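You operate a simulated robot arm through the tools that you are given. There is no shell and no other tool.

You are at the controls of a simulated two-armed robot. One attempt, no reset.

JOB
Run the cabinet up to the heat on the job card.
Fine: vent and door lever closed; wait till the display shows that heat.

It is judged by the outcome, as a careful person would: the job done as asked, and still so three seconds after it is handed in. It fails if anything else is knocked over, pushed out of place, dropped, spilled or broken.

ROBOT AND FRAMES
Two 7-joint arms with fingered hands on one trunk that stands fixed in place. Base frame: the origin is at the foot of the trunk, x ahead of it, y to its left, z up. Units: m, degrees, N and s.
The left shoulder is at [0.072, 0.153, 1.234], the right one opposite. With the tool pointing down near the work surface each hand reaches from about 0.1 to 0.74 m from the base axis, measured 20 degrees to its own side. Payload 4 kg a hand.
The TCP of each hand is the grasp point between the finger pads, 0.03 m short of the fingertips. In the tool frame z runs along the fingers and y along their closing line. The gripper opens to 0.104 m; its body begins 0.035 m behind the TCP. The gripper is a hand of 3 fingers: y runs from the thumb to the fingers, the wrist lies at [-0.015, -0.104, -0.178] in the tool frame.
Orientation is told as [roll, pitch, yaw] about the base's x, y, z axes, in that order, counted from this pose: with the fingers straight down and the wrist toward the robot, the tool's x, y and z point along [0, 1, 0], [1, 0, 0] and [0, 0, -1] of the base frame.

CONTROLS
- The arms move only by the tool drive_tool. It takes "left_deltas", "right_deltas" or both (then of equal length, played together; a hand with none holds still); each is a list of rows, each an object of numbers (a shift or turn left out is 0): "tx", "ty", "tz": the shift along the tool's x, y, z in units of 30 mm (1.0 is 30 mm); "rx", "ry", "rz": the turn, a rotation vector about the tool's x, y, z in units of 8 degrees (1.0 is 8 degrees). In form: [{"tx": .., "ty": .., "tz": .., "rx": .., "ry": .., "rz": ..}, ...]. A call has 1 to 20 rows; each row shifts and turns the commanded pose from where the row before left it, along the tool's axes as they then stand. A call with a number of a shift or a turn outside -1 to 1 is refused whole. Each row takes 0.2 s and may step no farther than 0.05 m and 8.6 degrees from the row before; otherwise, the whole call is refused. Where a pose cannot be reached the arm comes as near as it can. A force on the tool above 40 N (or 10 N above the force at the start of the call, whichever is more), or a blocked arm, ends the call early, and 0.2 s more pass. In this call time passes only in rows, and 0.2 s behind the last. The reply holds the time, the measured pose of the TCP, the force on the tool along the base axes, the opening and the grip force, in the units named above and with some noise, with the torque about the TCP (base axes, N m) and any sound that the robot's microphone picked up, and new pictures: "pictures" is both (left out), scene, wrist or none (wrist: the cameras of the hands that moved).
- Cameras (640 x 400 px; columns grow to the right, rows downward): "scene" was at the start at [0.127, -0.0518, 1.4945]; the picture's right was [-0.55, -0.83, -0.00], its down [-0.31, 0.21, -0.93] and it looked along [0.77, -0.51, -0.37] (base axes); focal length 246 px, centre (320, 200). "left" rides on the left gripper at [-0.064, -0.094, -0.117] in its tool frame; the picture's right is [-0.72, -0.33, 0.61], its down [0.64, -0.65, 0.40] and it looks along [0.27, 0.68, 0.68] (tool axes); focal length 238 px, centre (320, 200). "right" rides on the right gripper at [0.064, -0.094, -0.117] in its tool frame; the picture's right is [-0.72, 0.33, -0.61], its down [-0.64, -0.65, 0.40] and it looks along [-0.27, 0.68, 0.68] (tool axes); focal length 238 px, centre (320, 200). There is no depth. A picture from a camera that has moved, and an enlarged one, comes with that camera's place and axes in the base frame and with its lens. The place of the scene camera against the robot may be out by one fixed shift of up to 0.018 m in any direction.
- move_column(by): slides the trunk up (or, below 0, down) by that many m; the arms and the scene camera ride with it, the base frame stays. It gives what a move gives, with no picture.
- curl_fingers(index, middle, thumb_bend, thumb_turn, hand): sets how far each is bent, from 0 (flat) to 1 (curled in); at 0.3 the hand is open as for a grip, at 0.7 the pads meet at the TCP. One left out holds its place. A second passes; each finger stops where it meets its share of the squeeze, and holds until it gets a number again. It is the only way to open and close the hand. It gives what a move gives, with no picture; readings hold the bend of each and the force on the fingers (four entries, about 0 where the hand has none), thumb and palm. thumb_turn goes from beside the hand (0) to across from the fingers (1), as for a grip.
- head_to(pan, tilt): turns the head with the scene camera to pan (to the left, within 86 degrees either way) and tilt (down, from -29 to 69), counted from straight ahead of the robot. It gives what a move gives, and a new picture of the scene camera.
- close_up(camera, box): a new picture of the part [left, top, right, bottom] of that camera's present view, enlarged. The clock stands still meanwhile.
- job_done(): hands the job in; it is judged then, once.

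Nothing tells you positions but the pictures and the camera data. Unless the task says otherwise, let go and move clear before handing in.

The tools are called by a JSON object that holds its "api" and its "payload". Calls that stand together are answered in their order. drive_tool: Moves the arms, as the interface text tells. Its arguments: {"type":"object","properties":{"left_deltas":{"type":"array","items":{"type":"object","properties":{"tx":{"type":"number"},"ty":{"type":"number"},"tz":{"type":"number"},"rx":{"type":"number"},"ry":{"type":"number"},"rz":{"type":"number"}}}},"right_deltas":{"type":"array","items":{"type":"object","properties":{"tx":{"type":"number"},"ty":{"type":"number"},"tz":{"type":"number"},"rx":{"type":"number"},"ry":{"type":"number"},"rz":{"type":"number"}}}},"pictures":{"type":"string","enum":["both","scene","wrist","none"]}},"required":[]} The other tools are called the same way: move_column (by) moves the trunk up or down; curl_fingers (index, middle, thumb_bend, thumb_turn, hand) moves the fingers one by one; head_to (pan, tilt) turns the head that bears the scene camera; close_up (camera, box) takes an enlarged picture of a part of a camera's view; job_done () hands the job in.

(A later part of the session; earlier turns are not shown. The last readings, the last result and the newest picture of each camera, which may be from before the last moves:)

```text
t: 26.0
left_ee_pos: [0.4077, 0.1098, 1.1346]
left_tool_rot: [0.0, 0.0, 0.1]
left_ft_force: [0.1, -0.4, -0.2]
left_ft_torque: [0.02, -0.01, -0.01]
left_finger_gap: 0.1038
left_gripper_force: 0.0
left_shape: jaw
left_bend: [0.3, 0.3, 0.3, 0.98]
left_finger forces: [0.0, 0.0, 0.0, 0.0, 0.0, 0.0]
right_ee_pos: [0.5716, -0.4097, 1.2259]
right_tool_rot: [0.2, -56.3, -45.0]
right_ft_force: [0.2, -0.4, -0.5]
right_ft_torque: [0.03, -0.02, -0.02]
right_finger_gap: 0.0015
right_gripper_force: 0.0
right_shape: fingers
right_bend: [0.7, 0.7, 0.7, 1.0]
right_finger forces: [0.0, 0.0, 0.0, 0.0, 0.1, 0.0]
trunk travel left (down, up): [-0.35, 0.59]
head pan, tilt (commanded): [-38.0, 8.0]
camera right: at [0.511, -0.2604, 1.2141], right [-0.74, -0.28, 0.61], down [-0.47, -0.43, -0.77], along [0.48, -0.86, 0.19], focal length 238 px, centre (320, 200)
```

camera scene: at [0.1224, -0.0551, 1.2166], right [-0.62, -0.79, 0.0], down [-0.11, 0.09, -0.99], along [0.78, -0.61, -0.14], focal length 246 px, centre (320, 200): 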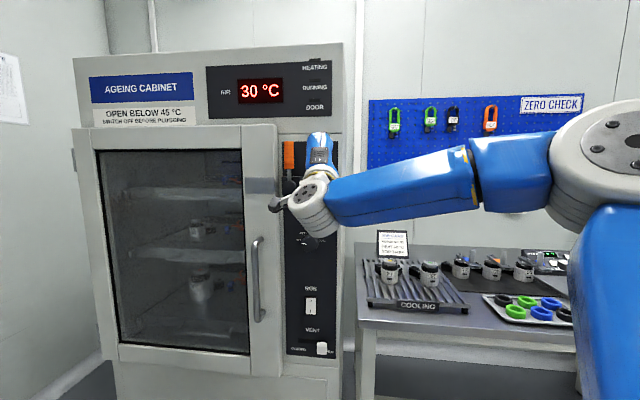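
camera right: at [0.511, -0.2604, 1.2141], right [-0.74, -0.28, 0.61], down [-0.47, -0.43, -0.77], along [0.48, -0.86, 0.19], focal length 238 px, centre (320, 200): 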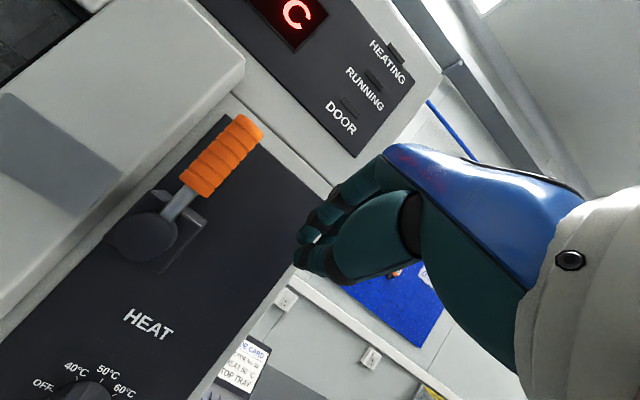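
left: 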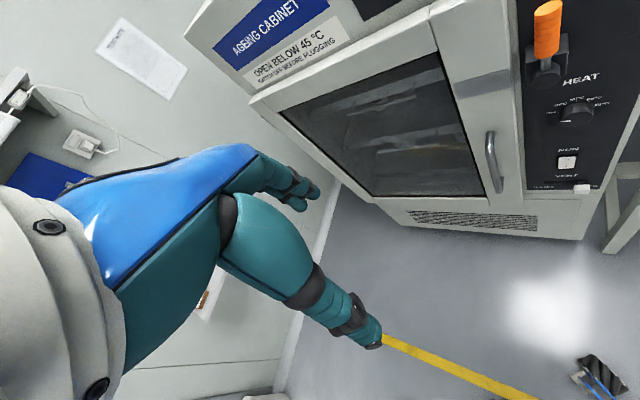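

The beak now has free motion at −56° pitch. The door's front face sits about 43 mm proud of the panel and just behind the lever plane, so I'll keep the fingertips at grip depth and not go deeper. I'll move in and up first, then push left onto the grip.

{"api": "drive_tool", "payload": {"right_deltas": [{"ty": 0.65, "tz": 0.35}, {"ty": 0.65, "tz": 0.35}, {"tx": 0.6}, {"tx": 0.6}], "pictures": "both"}}

```text
t: 27.0
left_ee_pos: [0.4097, 0.1103, 1.1347]
left_tool_rot: [-0.2, 0.1, 0.1]
left_ft_force: [0.3, 0.4, 0.1]
left_ft_torque: [-0.01, 0.0, 0.02]
left_finger_gap: 0.1033
left_gripper_force: 0.0
left_shape: jaw
left_bend: [0.3, 0.3, 0.3, 0.98]
left_finger forces: [0.0, 0.0, 0.0, 0.0, 0.1, 0.0]
right_ee_pos: [0.6238, -0.4115, 1.2489]
right_tool_rot: [0.2, -56.4, -45.0]
right_ft_force: [0.8, 0.5, 0.3]
right_ft_torque: [-0.01, -0.03, -0.01]
right_finger_gap: 0.0017
right_gripper_force: 0.0
right_shape: fingers
right_bend: [0.7, 0.7, 0.7, 1.0]
right_finger forces: [0.0, 0.1, 0.0, 0.0, 0.0, 0.0]
trunk travel left (down, up): [-0.35, 0.59]
head pan, tilt (commanded): [-38.0, 8.0]
camera scene: at [0.1234, -0.0543, 1.2165], right [-0.62, -0.79, 0.0], down [-0.11, 0.09, -0.99], along [0.78, -0.61, -0.14], focal length 246 px, centre (320, 200)
camera right: at [0.5637, -0.2605, 1.2359], right [-0.74, -0.28, 0.61], down [-0.47, -0.44, -0.77], along [0.48, -0.86, 0.19], focal length 238 px, centre (320, 200)
```

scene: 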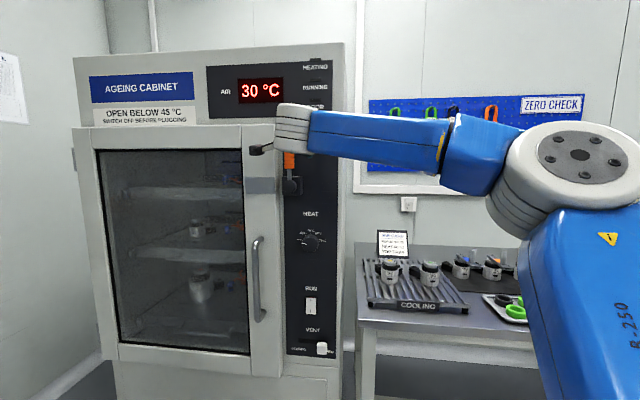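
right: 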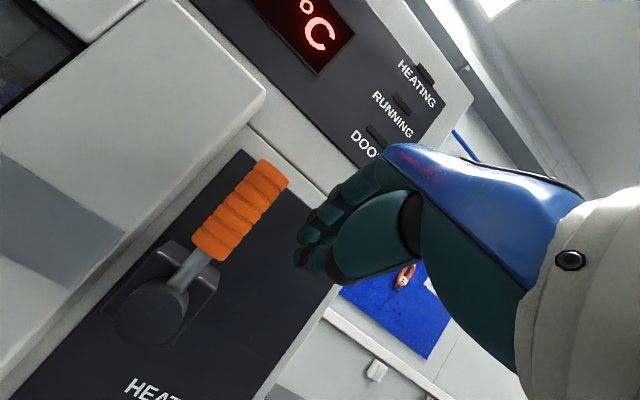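

The beak is 2 cm right of the orange grip at the right depth. Now I'll push the lever left.

{"api": "drive_tool", "payload": {"right_deltas": [{"tx": 0.6}, {"tx": 0.6}, {"tx": 0.6}, {"tx": 0.6}], "pictures": "both"}}

```text
t: 28.0
left_ee_pos: [0.4071, 0.1098, 1.135]
left_tool_rot: [-0.1, 0.0, 0.2]
left_ft_force: [-0.1, -0.3, 0.4]
left_ft_torque: [-0.02, -0.01, 0.01]
left_finger_gap: 0.1038
left_gripper_force: 0.1
left_shape: jaw
left_bend: [0.3, 0.3, 0.3, 0.98]
left_finger forces: [0.1, 0.1, 0.0, 0.0, 0.0, 0.0]
right_ee_pos: [0.649, -0.3865, 1.2488]
right_tool_rot: [0.2, -56.4, -45.1]
right_ft_force: [-1.0, -0.1, -0.2]
right_ft_torque: [0.02, -0.01, -0.01]
right_finger_gap: 0.0011
right_gripper_force: 0.0
right_shape: fingers
right_bend: [0.7, 0.7, 0.7, 1.0]
right_finger forces: [0.1, 0.0, 0.0, 0.0, 0.1, 0.0]
right hand out of reach, approached as far as the arm can: row 3, 4
trunk travel left (down, up): [-0.35, 0.59]
head pan, tilt (commanded): [-38.0, 8.0]
camera scene: at [0.1228, -0.0549, 1.2165], right [-0.62, -0.79, 0.0], down [-0.11, 0.09, -0.99], along [0.78, -0.61, -0.14], focal length 246 px, centre (320, 200)
camera right: at [0.5888, -0.2363, 1.2353], right [-0.74, -0.28, 0.61], down [-0.47, -0.44, -0.77], along [0.48, -0.86, 0.19], focal length 238 px, centre (320, 200)
```

scene: 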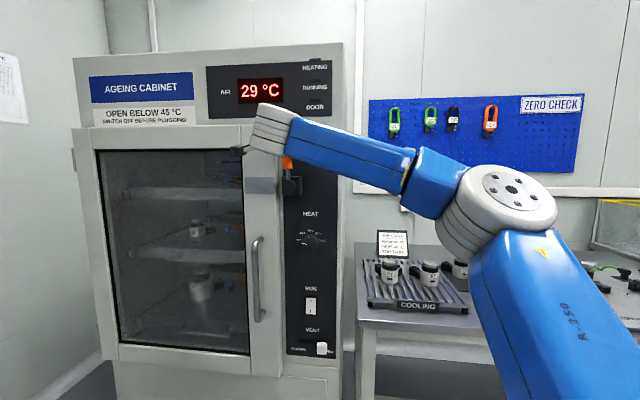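
right: 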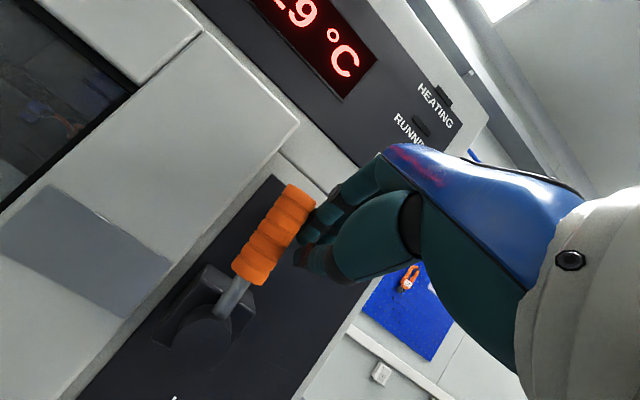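

The arm has run out of extension with the trunk this low. I'll back off, raise the trunk to bring the shoulder level with the lever, and come in again.

{"api": "drive_tool", "payload": {"right_deltas": [{"tx": -0.5, "tz": -0.6, "ty": -0.4}, {"tx": -0.5, "tz": -0.6, "ty": -0.4}, {"tx": -0.5, "tz": -0.6, "ty": -0.4}], "pictures": "none"}}

{"api": "move_column", "payload": {"by": 0.25}}

```text
t: 28.8
left_ee_pos: [0.4058, 0.1113, 1.1332]
left_tool_rot: [-0.2, 0.0, 0.1]
left_ft_force: [0.1, 0.4, -0.3]
left_ft_torque: [-0.01, 0.0, 0.01]
left_finger_gap: 0.1039
left_gripper_force: 0.0
left_shape: jaw
left_bend: [0.3, 0.3, 0.3, 0.98]
left_finger forces: [0.0, 0.0, 0.0, 0.1, 0.0, 0.0]
right_ee_pos: [0.5716, -0.3718, 1.2498]
right_tool_rot: [0.3, -56.5, -45.2]
right_ft_force: [-0.1, 0.8, -0.2]
right_ft_torque: [-0.01, -0.02, 0.01]
right_finger_gap: 0.001
right_gripper_force: 0.1
right_shape: fingers
right_bend: [0.7, 0.7, 0.7, 1.0]
right_finger forces: [0.0, 0.0, 0.1, 0.0, 0.1, 0.0]
trunk travel left (down, up): [-0.35, 0.59]
head pan, tilt (commanded): [-38.0, 8.0]
```

```text
t: 31.3
left_ee_pos: [0.4086, 0.1093, 1.3831]
left_tool_rot: [-0.1, 0.0, 0.1]
left_ft_force: [0.7, -0.5, -0.1]
left_ft_torque: [0.01, 0.0, -0.01]
left_finger_gap: 0.1037
left_gripper_force: 0.1
left_shape: jaw
left_bend: [0.3, 0.3, 0.3, 0.98]
left_finger forces: [0.1, 0.0, 0.0, 0.0, 0.1, 0.0]
right_ee_pos: [0.5732, -0.3721, 1.4998]
right_tool_rot: [0.3, -56.4, -45.1]
right_ft_force: [0.0, 0.8, 0.5]
right_ft_torque: [0.03, 0.02, -0.01]
right_finger_gap: 0.0014
right_gripper_force: 0.1
right_shape: fingers
right_bend: [0.7, 0.7, 0.7, 1.0]
right_finger forces: [0.0, 0.1, 0.0, 0.0, 0.0, 0.1]
trunk travel left (down, up): [-0.6, 0.34]
head pan, tilt (commanded): [-38.0, 8.0]
```

Next I'll descend straight down to lever height, staying clear of the panel.

{"api": "drive_tool", "payload": {"right_deltas": [{"ty": -0.867, "tz": 0.578}, {"ty": -0.867, "tz": 0.578}, {"ty": -0.867, "tz": 0.578}, {"ty": -0.867, "tz": 0.578}, {"ty": -0.867, "tz": 0.578}, {"ty": -0.867, "tz": 0.578}, {"ty": -0.867, "tz": 0.578}, {"ty": -0.867, "tz": 0.578}], "pictures": "both"}}

```text
t: 33.1
left_ee_pos: [0.4093, 0.1093, 1.3823]
left_tool_rot: [-0.2, 0.1, 0.1]
left_ft_force: [0.6, -0.8, -1.0]
left_ft_torque: [-0.02, 0.01, 0.0]
left_finger_gap: 0.1036
left_gripper_force: 0.1
left_shape: jaw
left_bend: [0.3, 0.3, 0.3, 0.98]
left_finger forces: [0.0, 0.0, 0.0, 0.0, 0.0, 0.0]
right_ee_pos: [0.5748, -0.3729, 1.2495]
right_tool_rot: [0.2, -56.4, -45.2]
right_ft_force: [-0.8, -0.5, 0.5]
right_ft_torque: [0.0, -0.03, 0.04]
right_finger_gap: 0.0014
right_gripper_force: 0.2
right_shape: fingers
right_bend: [0.7, 0.7, 0.7, 1.0]
right_finger forces: [0.0, 0.0, 0.0, 0.0, 0.0, 0.0]
trunk travel left (down, up): [-0.6, 0.34]
head pan, tilt (commanded): [-38.0, 8.0]
camera scene: at [0.1239, -0.0555, 1.4665], right [-0.62, -0.79, 0.0], down [-0.11, 0.09, -0.99], along [0.78, -0.61, -0.14], focal length 246 px, centre (320, 200)
camera right: at [0.514, -0.2217, 1.2356], right [-0.74, -0.28, 0.61], down [-0.47, -0.43, -0.77], along [0.48, -0.86, 0.19], focal length 238 px, centre (320, 200)
```

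scene: 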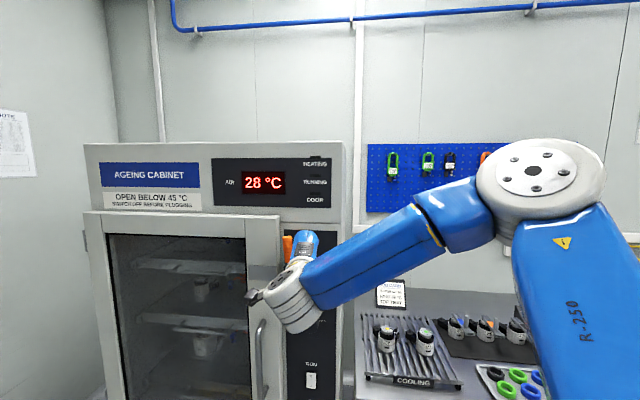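
right: 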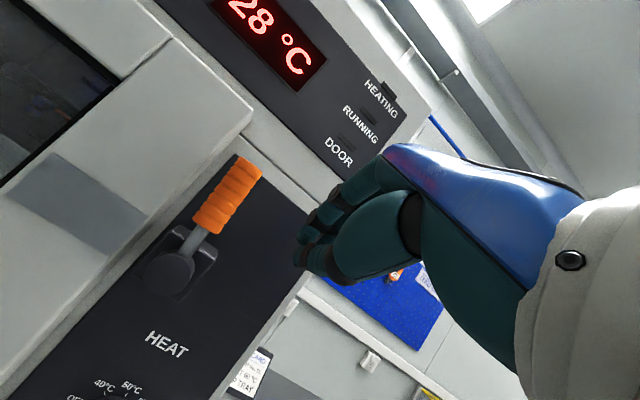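

I'm level with the lever again. I'll move in to grip depth and push left.

{"api": "drive_tool", "payload": {"right_deltas": [{"tz": 0.58, "ty": 0.39}, {"tz": 0.58, "ty": 0.39}, {"tz": 0.58, "ty": 0.39}, {"tx": 0.65}, {"tx": 0.65}, {"tx": 0.65}], "pictures": "both"}}

```text
t: 34.5
left_ee_pos: [0.4089, 0.1102, 1.3834]
left_tool_rot: [-0.1, 0.1, 0.2]
left_ft_force: [-0.4, -0.8, -0.3]
left_ft_torque: [-0.02, 0.02, 0.0]
left_finger_gap: 0.1035
left_gripper_force: 0.1
left_shape: jaw
left_bend: [0.3, 0.3, 0.3, 0.98]
left_finger forces: [0.1, 0.1, 0.0, 0.0, 0.1, 0.0]
right_ee_pos: [0.6624, -0.3748, 1.2491]
right_tool_rot: [0.2, -56.4, -45.1]
right_ft_force: [0.1, -0.8, -0.2]
right_ft_torque: [0.03, 0.02, 0.03]
right_finger_gap: 0.0013
right_gripper_force: 0.1
right_shape: fingers
right_bend: [0.7, 0.7, 0.7, 1.0]
right_finger forces: [0.3, 0.0, 0.0, 0.0, 0.1, 0.0]
trunk travel left (down, up): [-0.6, 0.34]
head pan, tilt (commanded): [-38.0, 8.0]
camera scene: at [0.124, -0.0551, 1.4665], right [-0.62, -0.79, 0.0], down [-0.11, 0.09, -0.99], along [0.78, -0.61, -0.14], focal length 246 px, centre (320, 200)
camera right: at [0.6008, -0.2236, 1.2367], right [-0.74, -0.28, 0.61], down [-0.47, -0.44, -0.77], along [0.48, -0.86, 0.19], focal length 238 px, centre (320, 200)
```

scene: 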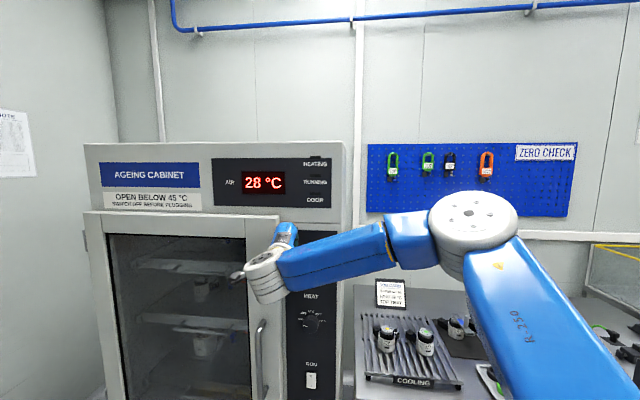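
right: 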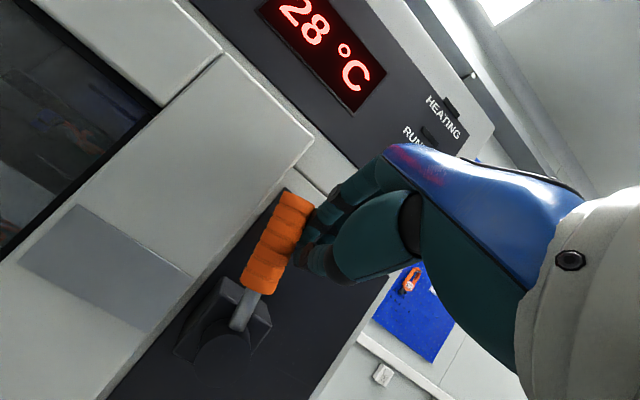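

The lever is moving freely to the left. I'll carry on along the arc, going left and slightly down.

{"api": "drive_tool", "payload": {"right_deltas": [{"tx": 0.553, "ty": 0.046, "tz": -0.11}, {"tx": 0.807, "ty": -0.222, "tz": 0.148}, {"tx": 0.71, "ty": -0.36, "tz": 0.24}], "pictures": "both"}}

```text
t: 35.3
left_ee_pos: [0.4065, 0.1095, 1.3833]
left_tool_rot: [-0.1, 0.0, 0.1]
left_ft_force: [-0.4, -0.1, 0.1]
left_ft_torque: [0.03, 0.01, 0.0]
left_finger_gap: 0.1037
left_gripper_force: 0.0
left_shape: jaw
left_bend: [0.3, 0.3, 0.3, 0.98]
left_finger forces: [0.0, 0.0, 0.0, 0.1, 0.1, 0.0]
right_ee_pos: [0.6666, -0.36, 1.2519]
right_tool_rot: [0.4, -56.4, -45.1]
right_ft_force: [0.3, -0.3, 0.0]
right_ft_torque: [-0.03, 0.0, 0.0]
right_finger_gap: 0.0019
right_gripper_force: 0.0
right_shape: fingers
right_bend: [0.7, 0.7, 0.7, 1.0]
right_finger forces: [0.1, 0.0, 0.0, 0.0, 0.0, 0.0]
right hand out of reach, approached as far as the arm can: row 2, 3
trunk travel left (down, up): [-0.6, 0.34]
head pan, tilt (commanded): [-38.0, 8.0]
camera scene: at [0.1227, -0.0551, 1.4666], right [-0.62, -0.79, 0.0], down [-0.11, 0.09, -0.99], along [0.78, -0.61, -0.14], focal length 246 px, centre (320, 200)
camera right: at [0.6055, -0.2105, 1.2377], right [-0.74, -0.28, 0.61], down [-0.47, -0.44, -0.77], along [0.48, -0.86, 0.19], focal length 238 px, centre (320, 200)
```

scene: 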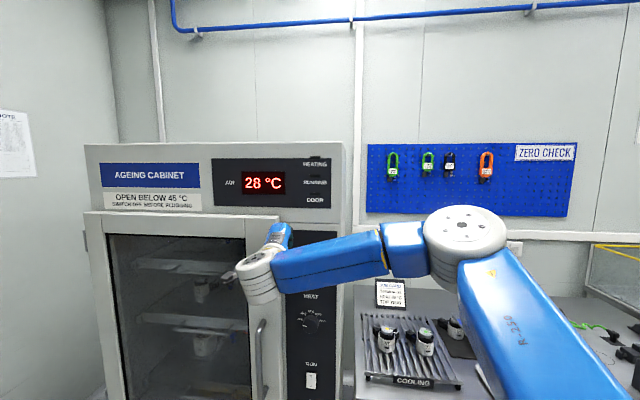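
right: 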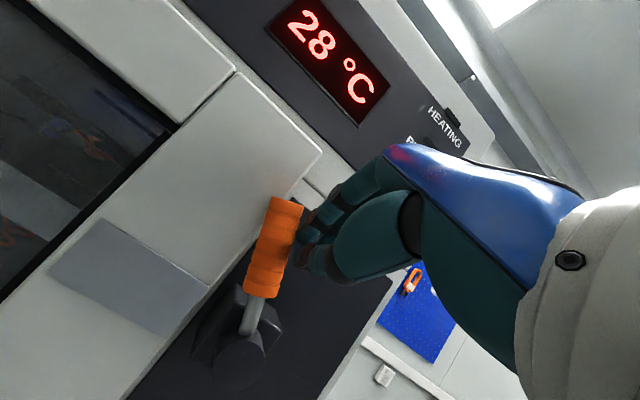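

The hand's yaw is now the limit as it moves left. I'll swing the yaw 30° back toward straight ahead and continue.

{"api": "drive_tool", "payload": {"right_deltas": [{"ry": 0.782, "rz": -0.522}, {"ry": 0.782, "rz": -0.522}, {"ry": 0.782, "rz": -0.522}, {"ry": 0.782, "rz": -0.522}], "pictures": "wrist"}}

```text
t: 36.3
left_ee_pos: [0.4089, 0.1126, 1.3843]
left_tool_rot: [-0.2, 0.1, 0.1]
left_ft_force: [-0.5, 0.7, -0.5]
left_ft_torque: [0.0, -0.01, 0.01]
left_finger_gap: 0.1038
left_gripper_force: 0.0
left_shape: jaw
left_bend: [0.3, 0.3, 0.3, 0.98]
left_finger forces: [0.0, 0.0, 0.1, 0.0, 0.0, 0.0]
right_ee_pos: [0.6675, -0.3587, 1.2511]
right_tool_rot: [0.1, -56.4, -22.3]
right_ft_force: [0.3, 0.3, -0.3]
right_ft_torque: [0.03, 0.02, -0.01]
right_finger_gap: 0.0014
right_gripper_force: 0.0
right_shape: fingers
right_bend: [0.7, 0.7, 0.7, 1.0]
right_finger forces: [0.0, 0.0, 0.0, 0.0, 0.0, 0.0]
right hand out of reach, approached as far as the arm can: row 4
trunk travel left (down, up): [-0.6, 0.34]
head pan, tilt (commanded): [-38.0, 8.0]
camera right: at [0.5534, -0.2428, 1.2366], right [-0.58, -0.54, 0.61], down [-0.27, -0.58, -0.77], along [0.77, -0.61, 0.19], focal length 238 px, centre (320, 200)
```

right: 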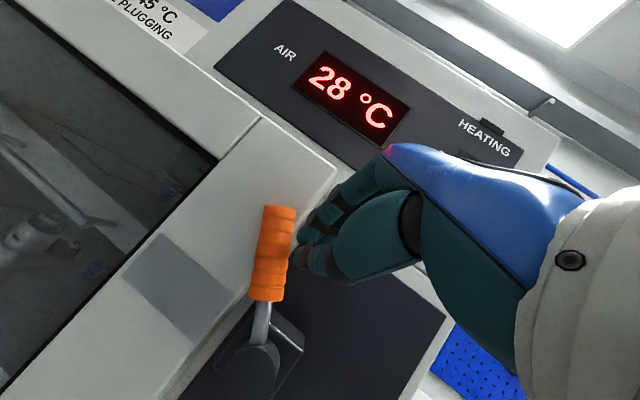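

The yaw is now −22° and the beak is still right of the grip. I'll continue the arc with this orientation.

{"api": "drive_tool", "payload": {"right_deltas": [{"tx": 0.455, "ty": 0.113, "tz": 0.588}, {"tx": 0.655, "ty": -0.208, "tz": 0.468}], "pictures": "wrist"}}

```text
t: 36.9
left_ee_pos: [0.4085, 0.1085, 1.384]
left_tool_rot: [0.0, 0.1, 0.1]
left_ft_force: [0.6, -0.4, 0.0]
left_ft_torque: [-0.01, 0.03, 0.0]
left_finger_gap: 0.1037
left_gripper_force: 0.1
left_shape: jaw
left_bend: [0.3, 0.3, 0.3, 0.98]
left_finger forces: [0.0, 0.0, 0.0, 0.0, 0.0, 0.0]
right_ee_pos: [0.6939, -0.3477, 1.2395]
right_tool_rot: [0.4, -56.1, -22.9]
right_ft_force: [0.5, 0.2, -0.4]
right_ft_torque: [-0.02, 0.01, -0.02]
right_finger_gap: 0.0013
right_gripper_force: 0.0
right_shape: fingers
right_bend: [0.7, 0.7, 0.7, 1.0]
right_finger forces: [0.1, 0.1, 0.0, 0.1, 0.1, 0.1]
right hand out of reach, approached as far as the arm can: row 2
trunk travel left (down, up): [-0.6, 0.34]
head pan, tilt (commanded): [-38.0, 8.0]
camera right: at [0.5818, -0.2321, 1.2265], right [-0.58, -0.54, 0.61], down [-0.27, -0.58, -0.77], along [0.77, -0.61, 0.19], focal length 238 px, centre (320, 200)
```

right: 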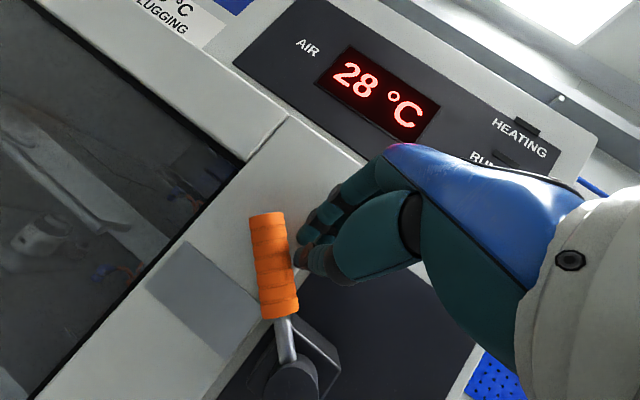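

The lever is at roughly 45°. Tilting the fingers more downward should free the wrist and suit pressing the lever down from above, so I'll do that and continue.

{"api": "drive_tool", "payload": {"right_deltas": [{"rx": 0.94}, {"rx": 0.94}, {"rx": 0.94}], "pictures": "wrist"}}

```text
t: 37.7
left_ee_pos: [0.4081, 0.1099, 1.3839]
left_tool_rot: [-0.1, 0.0, 0.1]
left_ft_force: [0.3, 0.4, 0.4]
left_ft_torque: [0.02, -0.03, 0.03]
left_finger_gap: 0.1037
left_gripper_force: 0.1
left_shape: jaw
left_bend: [0.3, 0.3, 0.3, 0.98]
left_finger forces: [0.0, 0.0, 0.0, 0.1, 0.0, 0.0]
right_ee_pos: [0.6932, -0.3477, 1.2388]
right_tool_rot: [0.0, -33.9, -22.4]
right_ft_force: [-2.1, 0.5, 1.4]
right_ft_torque: [0.0, -0.04, 0.01]
right_finger_gap: 0.001
right_gripper_force: 1.3
right_shape: fingers
right_bend: [0.7, 0.7, 0.7, 1.0]
right_finger forces: [0.1, 1.5, 0.1, 0.1, 0.1, 0.0]
trunk travel left (down, up): [-0.6, 0.34]
head pan, tilt (commanded): [-38.0, 8.0]
camera right: at [0.5854, -0.2343, 1.2839], right [-0.34, -0.64, 0.69], down [-0.54, -0.47, -0.7], along [0.77, -0.61, -0.18], focal length 238 px, centre (320, 200)
```

right: 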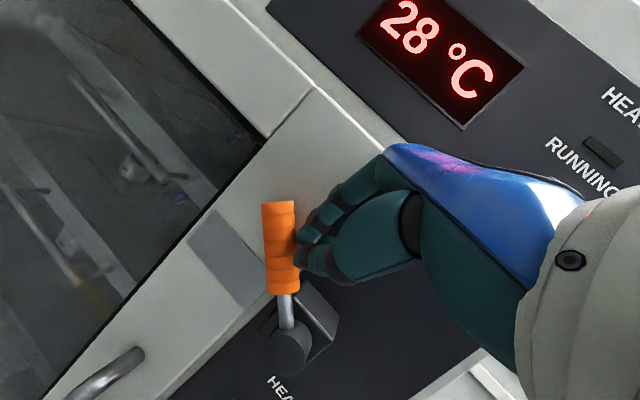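

The lever is at 47° with light contact. I'll ease out a few millimetres to clear the door face and press down-left.

{"api": "drive_tool", "payload": {"right_deltas": [{"tx": 0.354, "ty": -0.281, "tz": 0.294}, {"tx": 0.249, "ty": -0.221, "tz": 0.514}], "pictures": "wrist"}}

```text
t: 38.3
left_ee_pos: [0.4096, 0.1101, 1.3826]
left_tool_rot: [-0.1, 0.1, 0.1]
left_ft_force: [1.2, 0.0, 0.7]
left_ft_torque: [0.02, 0.0, -0.03]
left_finger_gap: 0.1035
left_gripper_force: 0.0
left_shape: jaw
left_bend: [0.3, 0.3, 0.3, 0.98]
left_finger forces: [0.0, 0.0, 0.0, 0.0, 0.0, 0.0]
right_ee_pos: [0.7025, -0.3331, 1.2086]
right_tool_rot: [0.0, -33.8, -22.4]
right_ft_force: [-0.3, 0.4, 0.6]
right_ft_torque: [0.02, 0.01, -0.05]
right_finger_gap: 0.0014
right_gripper_force: 0.0
right_shape: fingers
right_bend: [0.7, 0.7, 0.7, 1.0]
right_finger forces: [0.0, 0.0, 0.0, 0.0, 0.0, 0.0]
trunk travel left (down, up): [-0.6, 0.34]
head pan, tilt (commanded): [-38.0, 8.0]
camera right: at [0.5938, -0.2198, 1.2546], right [-0.34, -0.64, 0.69], down [-0.54, -0.47, -0.7], along [0.77, -0.61, -0.18], focal length 238 px, centre (320, 200)
```

right: 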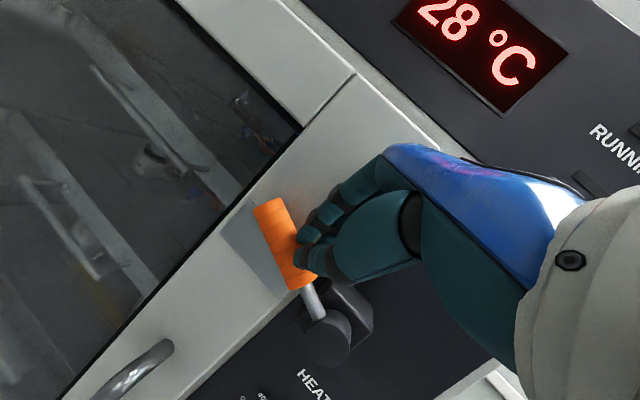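

The lever keeps following. I'll press on down toward horizontal.

{"api": "drive_tool", "payload": {"right_deltas": [{"tx": 0.138, "ty": -0.287, "tz": 0.529}, {"tx": 0.05, "ty": -0.26, "tz": 0.4}], "pictures": "both"}}

```text
t: 38.9
left_ee_pos: [0.4032, 0.1114, 1.3865]
left_tool_rot: [-0.1, -0.1, 0.0]
left_ft_force: [-0.5, 0.5, 0.3]
left_ft_torque: [0.01, 0.01, 0.0]
left_finger_gap: 0.1034
left_gripper_force: 0.0
left_shape: jaw
left_bend: [0.3, 0.3, 0.3, 0.98]
left_finger forces: [0.1, 0.1, 0.0, 0.0, 0.0, 0.0]
right_ee_pos: [0.7024, -0.3258, 1.1832]
right_tool_rot: [0.3, -34.4, -22.7]
right_ft_force: [-1.1, -1.2, 13.0]
right_ft_torque: [-0.29, -0.23, -0.04]
right_finger_gap: 0.0013
right_gripper_force: 6.1
right_shape: fingers
right_bend: [0.7, 0.67, 0.7, 1.0]
right_finger forces: [0.0, 12.2, 0.1, 0.0, 0.0, 0.0]
trunk travel left (down, up): [-0.6, 0.34]
head pan, tilt (commanded): [-38.0, 8.0]
camera scene: at [0.1169, -0.0542, 1.4676], right [-0.62, -0.79, 0.0], down [-0.11, 0.09, -0.99], along [0.78, -0.61, -0.14], focal length 246 px, centre (320, 200)
camera right: at [0.5931, -0.2134, 1.2276], right [-0.35, -0.64, 0.69], down [-0.53, -0.47, -0.71], along [0.77, -0.61, -0.17], focal length 238 px, centre (320, 200)
```

scene: 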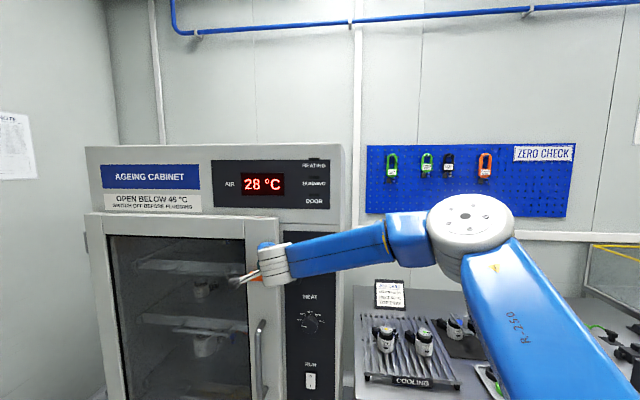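
right: 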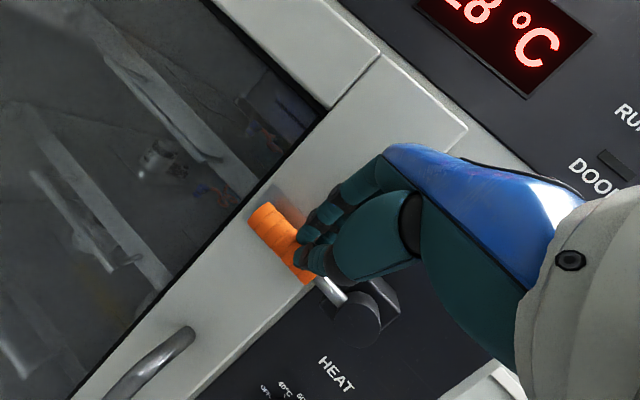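

The lever looks nearly horizontal across the strike plate and I feel 13 N of resistance, likely the stop. I'll check it and the DOOR lamp close up.

{"api": "close_up", "payload": {"camera": "right", "box": [220, 170, 420, 340]}}

{"api": "close_up", "payload": {"camera": "scene", "box": [210, 150, 350, 300]}}

```text
2.35 times, centred on (320, 255) of right
camera zoom: at [0.5931, -0.2134, 1.2276], right [-0.35, -0.64, 0.69], down [-0.53, -0.47, -0.71], along [0.77, -0.61, -0.17], focal length 561 px, centre (320, 71)
```

zoom: 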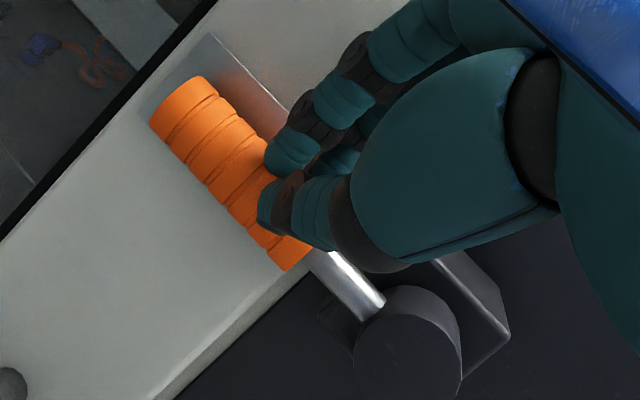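

```text
2.67 times, centred on (280, 225) of scene
camera zoom: at [0.1169, -0.0542, 1.4676], right [-0.62, -0.79, 0.0], down [-0.11, 0.09, -0.99], along [0.78, -0.61, -0.14], focal length 655 px, centre (427, 133)
```

zoom: 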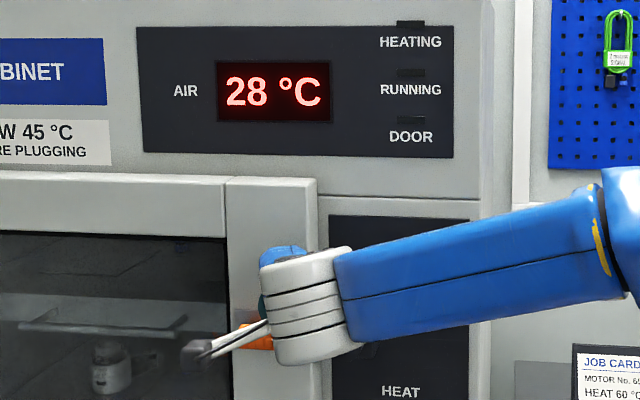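

The lever lies horizontally over the plate. I'll press slightly more to confirm it is against its stop.

{"api": "drive_tool", "payload": {"right_deltas": [{"ty": -0.14, "tz": 0.207}], "pictures": "wrist"}}

```text
t: 39.3
left_ee_pos: [0.3982, 0.1129, 1.387]
left_tool_rot: [-0.3, -0.4, 0.1]
left_ft_force: [-0.6, -0.4, 0.2]
left_ft_torque: [-0.01, 0.02, -0.01]
left_finger_gap: 0.1037
left_gripper_force: 0.0
left_shape: jaw
left_bend: [0.3, 0.3, 0.3, 0.98]
left_finger forces: [0.1, 0.0, 0.0, 0.1, 0.1, 0.0]
right_ee_pos: [0.6988, -0.3253, 1.1803]
right_tool_rot: [0.3, -34.8, -22.5]
right_ft_force: [-4.6, -3.4, 30.2]
right_ft_torque: [-0.65, -0.64, -0.19]
right_finger_gap: 0.0014
right_gripper_force: 14.1
right_shape: fingers
right_bend: [0.7, 0.62, 0.7, 1.0]
right_finger forces: [0.0, 28.8, 0.1, 0.0, 0.1, 0.1]
trunk travel left (down, up): [-0.6, 0.34]
head pan, tilt (commanded): [-38.0, 8.0]
camera right: at [0.5898, -0.2113, 1.2235], right [-0.35, -0.64, 0.69], down [-0.52, -0.47, -0.71], along [0.78, -0.61, -0.17], focal length 238 px, centre (320, 200)
```

right: 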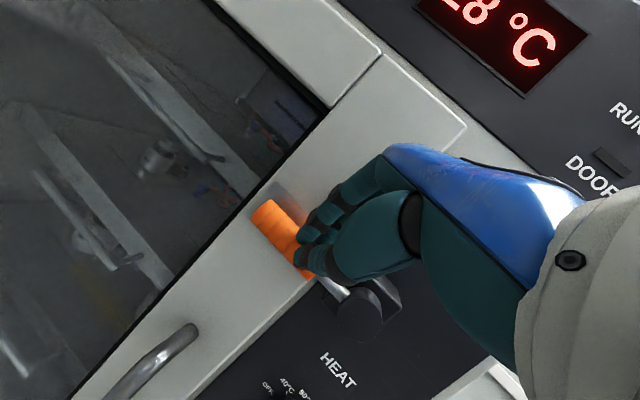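

The force jumped to 30 N with no more motion, so the lever is hard against its closed stop. I'll lift off and back away.

{"api": "drive_tool", "payload": {"right_deltas": [{"ty": 0.375, "tz": -0.555}, {"ty": 0.2, "tz": -0.4}, {"tx": 0.386, "ty": -0.764, "tz": -0.515}, {"tx": 0.386, "ty": -0.764, "tz": -0.515}, {"tx": 0.386, "ty": -0.764, "tz": -0.515}, {"tx": 0.386, "ty": -0.764, "tz": -0.515}], "pictures": "both"}}

```text
t: 40.7
left_ee_pos: [0.4079, 0.1082, 1.3847]
left_tool_rot: [-0.1, 0.0, 0.0]
left_ft_force: [0.3, 0.1, 0.3]
left_ft_torque: [-0.02, -0.03, 0.01]
left_finger_gap: 0.1034
left_gripper_force: 0.1
left_shape: jaw
left_bend: [0.3, 0.3, 0.3, 0.98]
left_finger forces: [0.0, 0.1, 0.0, 0.0, 0.0, 0.0]
right_ee_pos: [0.6187, -0.2411, 1.2061]
right_tool_rot: [0.2, -34.0, -22.5]
right_ft_force: [0.7, 0.4, -0.2]
right_ft_torque: [0.02, 0.04, 0.0]
right_finger_gap: 0.0013
right_gripper_force: 0.0
right_shape: fingers
right_bend: [0.7, 0.7, 0.7, 1.0]
right_finger forces: [0.0, 0.0, 0.0, 0.0, 0.0, 0.0]
trunk travel left (down, up): [-0.6, 0.34]
head pan, tilt (commanded): [-38.0, 8.0]
camera scene: at [0.1214, -0.0549, 1.4667], right [-0.62, -0.79, 0.0], down [-0.11, 0.09, -0.99], along [0.78, -0.61, -0.14], focal length 246 px, centre (320, 200)
camera right: at [0.5097, -0.1277, 1.2506], right [-0.34, -0.64, 0.69], down [-0.54, -0.47, -0.7], along [0.77, -0.61, -0.18], focal length 238 px, centre (320, 200)
```

scene: 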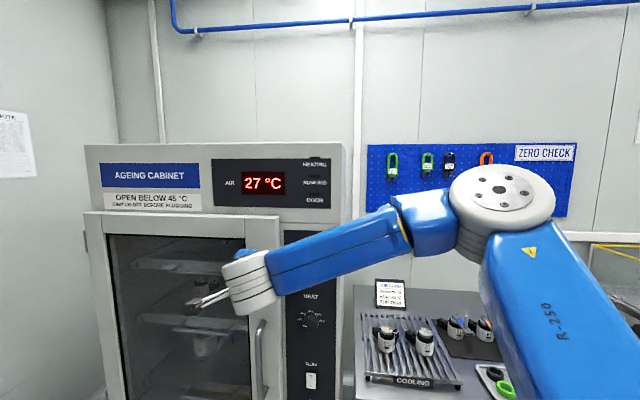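
right: 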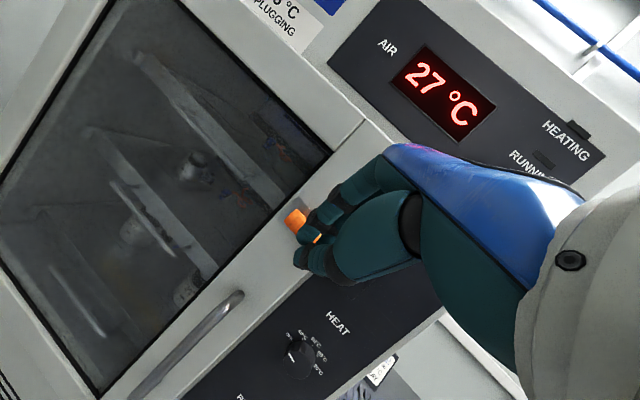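

The lever is closed and stays put. Next is the vent slider near z 0.67, so I'll move the hand right, square it up, then lower the trunk about 0.5 m.

{"api": "drive_tool", "payload": {"right_deltas": [{"tx": -0.871, "ty": -0.302, "tz": -0.204}, {"tx": -0.871, "ty": -0.302, "tz": -0.204}, {"tx": -0.871, "ty": -0.302, "tz": -0.204}, {"tx": -0.871, "ty": -0.302, "tz": -0.204}, {"tx": -0.871, "ty": -0.302, "tz": -0.204}, {"tx": -0.871, "ty": -0.302, "tz": -0.204}, {"ry": -0.525, "rz": 0.779}, {"ry": -0.525, "rz": 0.779}, {"ry": -0.525, "rz": 0.779}, {"rx": -0.94}, {"rx": -0.94}], "pictures": "none"}}

{"api": "move_column", "payload": {"by": -0.5}}

{"api": "head_to", "payload": {"pan": -40, "tilt": 10}}

{"api": "close_up", "payload": {"camera": "right", "box": [0, 0, 640, 400]}}

```text
t: 43.1
left_ee_pos: [0.4092, 0.1051, 1.3845]
left_tool_rot: [0.1, -0.1, 0.1]
left_ft_force: [-1.1, 0.2, 0.6]
left_ft_torque: [0.02, -0.03, 0.03]
left_finger_gap: 0.1036
left_gripper_force: 0.1
left_shape: jaw
left_bend: [0.3, 0.3, 0.3, 0.98]
left_finger forces: [0.1, 0.0, 0.0, 0.1, 0.0, 0.1]
right_ee_pos: [0.4979, -0.3636, 1.203]
right_tool_rot: [0.4, -48.8, -45.2]
right_ft_force: [-0.1, 0.0, 0.2]
right_ft_torque: [-0.01, 0.04, 0.0]
right_finger_gap: 0.0013
right_gripper_force: 0.0
right_shape: fingers
right_bend: [0.7, 0.7, 0.7, 1.0]
right_finger forces: [0.0, 0.1, 0.0, 0.0, 0.0, 0.0]
trunk travel left (down, up): [-0.6, 0.34]
head pan, tilt (commanded): [-38.0, 8.0]
```

```text
refused: -0.5 is not a number from -0.4 to 0.4
```

```text
t: 43.8
left_ee_pos: [0.4071, 0.1084, 1.3853]
left_tool_rot: [0.0, 0.0, 0.1]
left_ft_force: [-0.8, 0.0, -0.9]
left_ft_torque: [0.02, -0.02, 0.02]
left_finger_gap: 0.1035
left_gripper_force: 0.0
left_shape: jaw
left_bend: [0.3, 0.3, 0.3, 0.98]
left_finger forces: [0.0, 0.0, 0.0, 0.0, 0.1, 0.0]
right_ee_pos: [0.4984, -0.3612, 1.2025]
right_tool_rot: [0.0, -48.8, -45.0]
right_ft_force: [0.2, 0.3, 0.1]
right_ft_torque: [0.0, 0.0, 0.01]
right_finger_gap: 0.0012
right_gripper_force: 0.0
right_shape: fingers
right_bend: [0.7, 0.7, 0.7, 1.0]
right_finger forces: [0.0, 0.1, 0.1, 0.0, 0.1, 0.1]
trunk travel left (down, up): [-0.6, 0.34]
head pan, tilt (commanded): [-40.0, 10.0]
camera scene: at [0.1207, -0.0596, 1.4633], right [-0.64, -0.77, 0.0], down [-0.13, 0.11, -0.98], along [0.75, -0.63, -0.18], focal length 246 px, centre (320, 200)
```

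scene: 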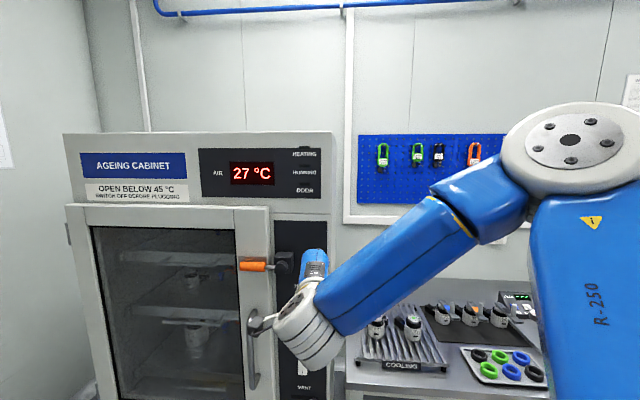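

```text
1.00 times, centred on (320, 200) of right (not enlarged: the box is as wide or as high as the picture)
camera zoom: at [0.4375, -0.2117, 1.2092], right [-0.68, -0.34, 0.65], down [-0.54, -0.36, -0.76], along [0.49, -0.87, 0.07], focal length 238 px, centre (320, 200)
```

zoom: 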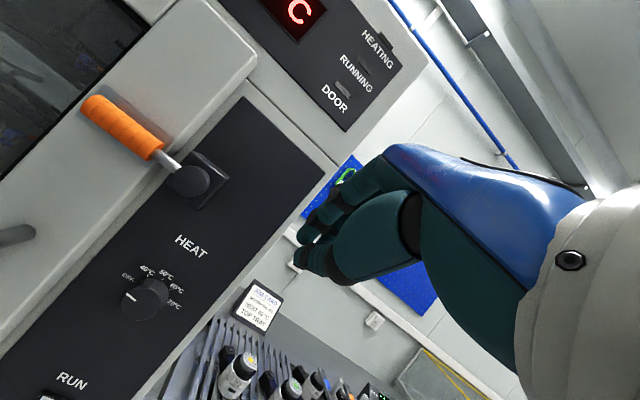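

The lever is clearly horizontal. The trunk moves at most 0.4 m per call, so I'll lower it in two steps.

{"api": "move_column", "payload": {"by": -0.4}}

{"api": "move_column", "payload": {"by": -0.1}}

{"api": "head_to", "payload": {"pan": -42, "tilt": 14}}

{"api": "close_up", "payload": {"camera": "right", "box": [0, 0, 640, 400]}}

```text
t: 47.6
left_ee_pos: [0.4094, 0.1098, 0.9835]
left_tool_rot: [-0.1, 0.0, 0.1]
left_ft_force: [0.7, -0.1, -0.4]
left_ft_torque: [-0.01, 0.02, -0.01]
left_finger_gap: 0.104
left_gripper_force: 0.0
left_shape: jaw
left_bend: [0.3, 0.3, 0.3, 0.98]
left_finger forces: [0.1, 0.0, 0.1, 0.1, 0.0, 0.0]
right_ee_pos: [0.4979, -0.3606, 0.8025]
right_tool_rot: [0.1, -48.9, -45.0]
right_ft_force: [0.5, -0.5, -0.2]
right_ft_torque: [0.0, -0.01, 0.01]
right_finger_gap: 0.0014
right_gripper_force: 0.1
right_shape: fingers
right_bend: [0.7, 0.7, 0.7, 1.0]
right_finger forces: [0.0, 0.0, 0.1, 0.0, 0.1, 0.1]
trunk travel left (down, up): [-0.2, 0.74]
head pan, tilt (commanded): [-40.0, 10.0]
```

```text
t: 48.9
left_ee_pos: [0.4081, 0.1093, 0.884]
left_tool_rot: [0.0, 0.0, 0.1]
left_ft_force: [0.1, -0.2, -0.1]
left_ft_torque: [-0.04, 0.0, 0.01]
left_finger_gap: 0.1036
left_gripper_force: 0.1
left_shape: jaw
left_bend: [0.3, 0.3, 0.3, 0.98]
left_finger forces: [0.0, 0.0, 0.1, 0.0, 0.0, 0.1]
right_ee_pos: [0.4975, -0.3608, 0.7033]
right_tool_rot: [0.1, -48.8, -45.0]
right_ft_force: [-0.1, -0.2, 0.4]
right_ft_torque: [0.0, -0.02, 0.01]
right_finger_gap: 0.0012
right_gripper_force: 0.1
right_shape: fingers
right_bend: [0.7, 0.7, 0.7, 1.0]
right_finger forces: [0.1, 0.0, 0.0, 0.0, 0.0, 0.0]
trunk travel left (down, up): [-0.1, 0.84]
head pan, tilt (commanded): [-40.0, 10.0]
```

```text
t: 49.6
left_ee_pos: [0.4086, 0.1105, 0.8854]
left_tool_rot: [-0.1, -0.1, 0.0]
left_ft_force: [-1.0, 0.1, 0.0]
left_ft_torque: [0.0, 0.0, 0.02]
left_finger_gap: 0.1034
left_gripper_force: 0.0
left_shape: jaw
left_bend: [0.3, 0.3, 0.3, 0.98]
left_finger forces: [0.1, 0.1, 0.1, 0.0, 0.0, 0.1]
right_ee_pos: [0.4984, -0.3601, 0.7034]
right_tool_rot: [0.1, -48.9, -45.1]
right_ft_force: [1.0, -0.9, 0.9]
right_ft_torque: [-0.02, 0.0, -0.02]
right_finger_gap: 0.0011
right_gripper_force: 0.1
right_shape: fingers
right_bend: [0.7, 0.7, 0.7, 1.0]
right_finger forces: [0.0, 0.1, 0.0, 0.1, 0.0, 0.0]
trunk travel left (down, up): [-0.1, 0.84]
head pan, tilt (commanded): [-42.0, 14.0]
camera scene: at [0.118, -0.0603, 0.9569], right [-0.67, -0.74, 0.0], down [-0.18, 0.16, -0.97], along [0.72, -0.65, -0.24], focal length 246 px, centre (320, 200)
```

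scene: 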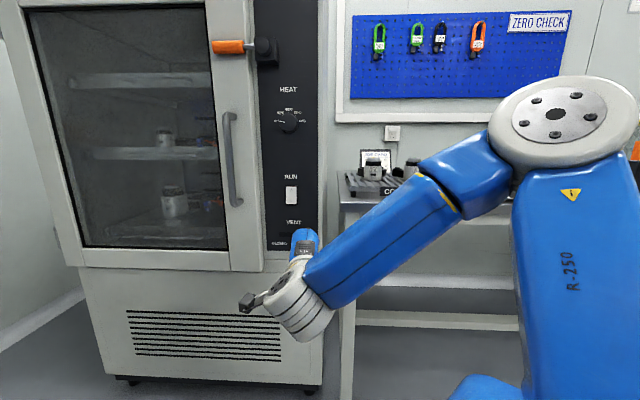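

```text
1.00 times, centred on (320, 200) of right (not enlarged: the box is as wide or as high as the picture)
camera zoom: at [0.4371, -0.21, 0.7093], right [-0.68, -0.33, 0.65], down [-0.54, -0.37, -0.76], along [0.49, -0.87, 0.07], focal length 238 px, centre (320, 200)
```

zoom: 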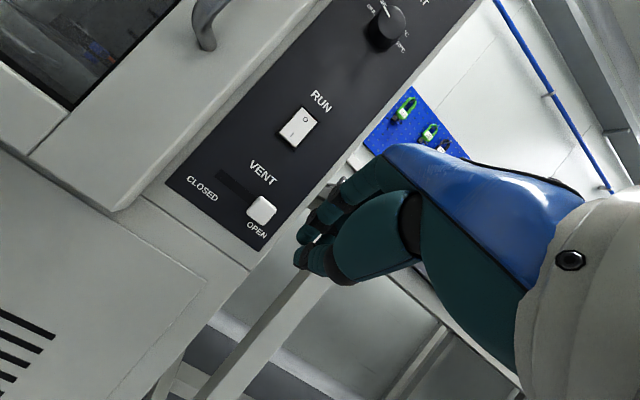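

The right camera shows the vent slider at u≈−0.12, z≈0.67, and RUN at z≈0.79 with its "I" half near z 0.77. I'll bring the beak in, to the right of the slider.

{"api": "drive_tool", "payload": {"right_deltas": [{"tx": -0.174, "ty": 0.406, "tz": 0.62}, {"tx": -0.174, "ty": 0.406, "tz": 0.62}, {"tx": -0.174, "ty": 0.406, "tz": 0.62}, {"tx": -0.174, "ty": 0.406, "tz": 0.62}, {"tx": -0.174, "ty": 0.406, "tz": 0.62}], "pictures": "both"}}

```text
t: 50.8
left_ee_pos: [0.4072, 0.1093, 0.884]
left_tool_rot: [0.0, 0.1, 0.1]
left_ft_force: [0.9, 0.3, 0.0]
left_ft_torque: [0.02, -0.03, -0.02]
left_finger_gap: 0.1037
left_gripper_force: 0.1
left_shape: jaw
left_bend: [0.3, 0.3, 0.3, 0.98]
left_finger forces: [0.0, 0.1, 0.1, 0.1, 0.1, 0.0]
right_ee_pos: [0.5608, -0.4563, 0.6863]
right_tool_rot: [0.0, -48.9, -44.9]
right_ft_force: [-0.1, 1.0, 0.4]
right_ft_torque: [0.0, -0.01, -0.01]
right_finger_gap: 0.0014
right_gripper_force: 0.2
right_shape: fingers
right_bend: [0.7, 0.7, 0.7, 1.0]
right_finger forces: [0.0, 0.0, 0.0, 0.0, 0.0, 0.1]
trunk travel left (down, up): [-0.1, 0.84]
head pan, tilt (commanded): [-42.0, 14.0]
camera scene: at [0.1184, -0.0608, 0.9568], right [-0.67, -0.74, 0.0], down [-0.18, 0.16, -0.97], along [0.72, -0.65, -0.24], focal length 246 px, centre (320, 200)
camera right: at [0.4995, -0.3055, 0.6929], right [-0.68, -0.34, 0.65], down [-0.54, -0.37, -0.76], along [0.49, -0.87, 0.07], focal length 238 px, centre (320, 200)
```

scene: 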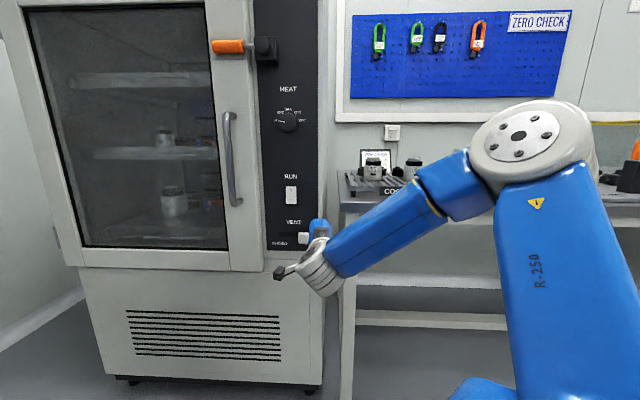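
right: 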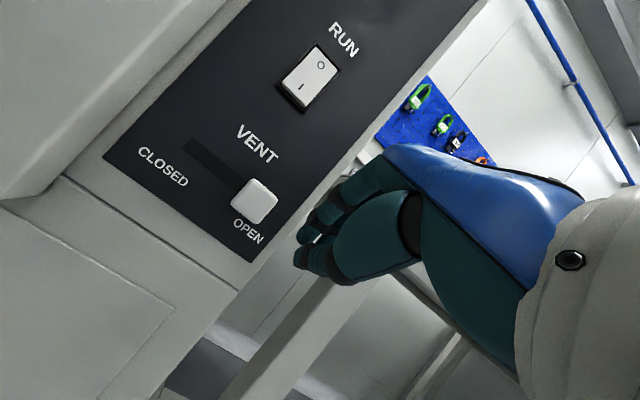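

The beak is right of the slider, level with it. I'll move in about 5 cm to slider depth.

{"api": "drive_tool", "payload": {"right_deltas": [{"ty": 0.547, "tz": 0.63}, {"ty": 0.547, "tz": 0.63}], "pictures": "both"}}

```text
t: 51.4
left_ee_pos: [0.4075, 0.1099, 0.8836]
left_tool_rot: [0.0, 0.0, 0.1]
left_ft_force: [0.6, 0.0, -0.3]
left_ft_torque: [0.0, -0.02, -0.05]
left_finger_gap: 0.1034
left_gripper_force: 0.0
left_shape: jaw
left_bend: [0.3, 0.3, 0.3, 0.98]
left_finger forces: [0.1, 0.0, 0.0, 0.0, 0.0, 0.0]
right_ee_pos: [0.5936, -0.4937, 0.6872]
right_tool_rot: [0.0, -48.8, -44.9]
right_ft_force: [0.0, 0.2, 0.2]
right_ft_torque: [-0.01, 0.0, 0.0]
right_finger_gap: 0.0012
right_gripper_force: 0.0
right_shape: fingers
right_bend: [0.7, 0.7, 0.7, 1.0]
right_finger forces: [0.1, 0.0, 0.0, 0.1, 0.0, 0.0]
trunk travel left (down, up): [-0.1, 0.84]
head pan, tilt (commanded): [-42.0, 14.0]
camera scene: at [0.1184, -0.0608, 0.9568], right [-0.67, -0.74, 0.0], down [-0.18, 0.16, -0.97], along [0.72, -0.65, -0.24], focal length 246 px, centre (320, 200)
camera right: at [0.5336, -0.342, 0.6945], right [-0.68, -0.33, 0.65], down [-0.54, -0.37, -0.76], along [0.49, -0.87, 0.07], focal length 238 px, centre (320, 200)
```

scene: 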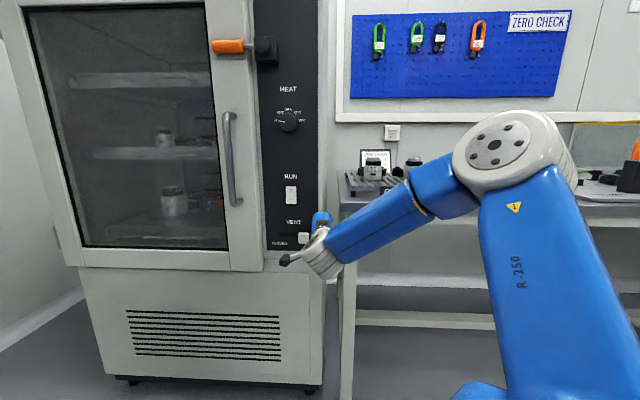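
right: 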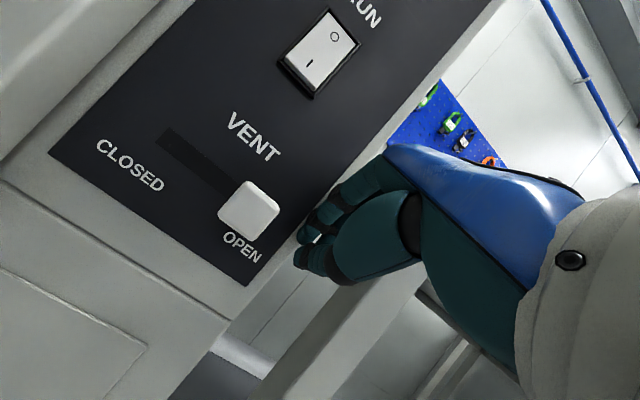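

The fingertips are beside the slider at the right depth and height. Now I'll push left to slide it to CLOSED.

{"api": "drive_tool", "payload": {"right_deltas": [{"tx": 0.5}, {"tx": 0.5}, {"tx": 0.5}], "pictures": "wrist"}}

```text
t: 52.2
left_ee_pos: [0.4085, 0.1099, 0.8829]
left_tool_rot: [-0.2, 0.0, 0.2]
left_ft_force: [-0.2, -0.2, 0.4]
left_ft_torque: [-0.03, 0.05, 0.02]
left_finger_gap: 0.1035
left_gripper_force: 0.1
left_shape: jaw
left_bend: [0.3, 0.3, 0.3, 0.98]
left_finger forces: [0.1, 0.0, 0.0, 0.1, 0.0, 0.1]
right_ee_pos: [0.6252, -0.4602, 0.6875]
right_tool_rot: [0.0, -49.0, -45.0]
right_ft_force: [-0.1, -0.9, 0.0]
right_ft_torque: [0.03, 0.0, 0.01]
right_finger_gap: 0.0013
right_gripper_force: 0.7
right_shape: fingers
right_bend: [0.7, 0.7, 0.7, 1.0]
right_finger forces: [1.0, 0.0, 0.1, 0.0, 0.0, 0.1]
trunk travel left (down, up): [-0.1, 0.84]
head pan, tilt (commanded): [-42.0, 14.0]
camera right: at [0.5641, -0.3104, 0.6942], right [-0.68, -0.33, 0.65], down [-0.54, -0.37, -0.76], along [0.49, -0.87, 0.07], focal length 238 px, centre (320, 200)
```

right: 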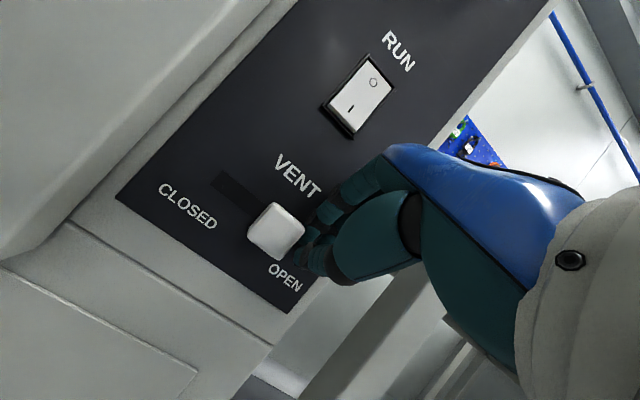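

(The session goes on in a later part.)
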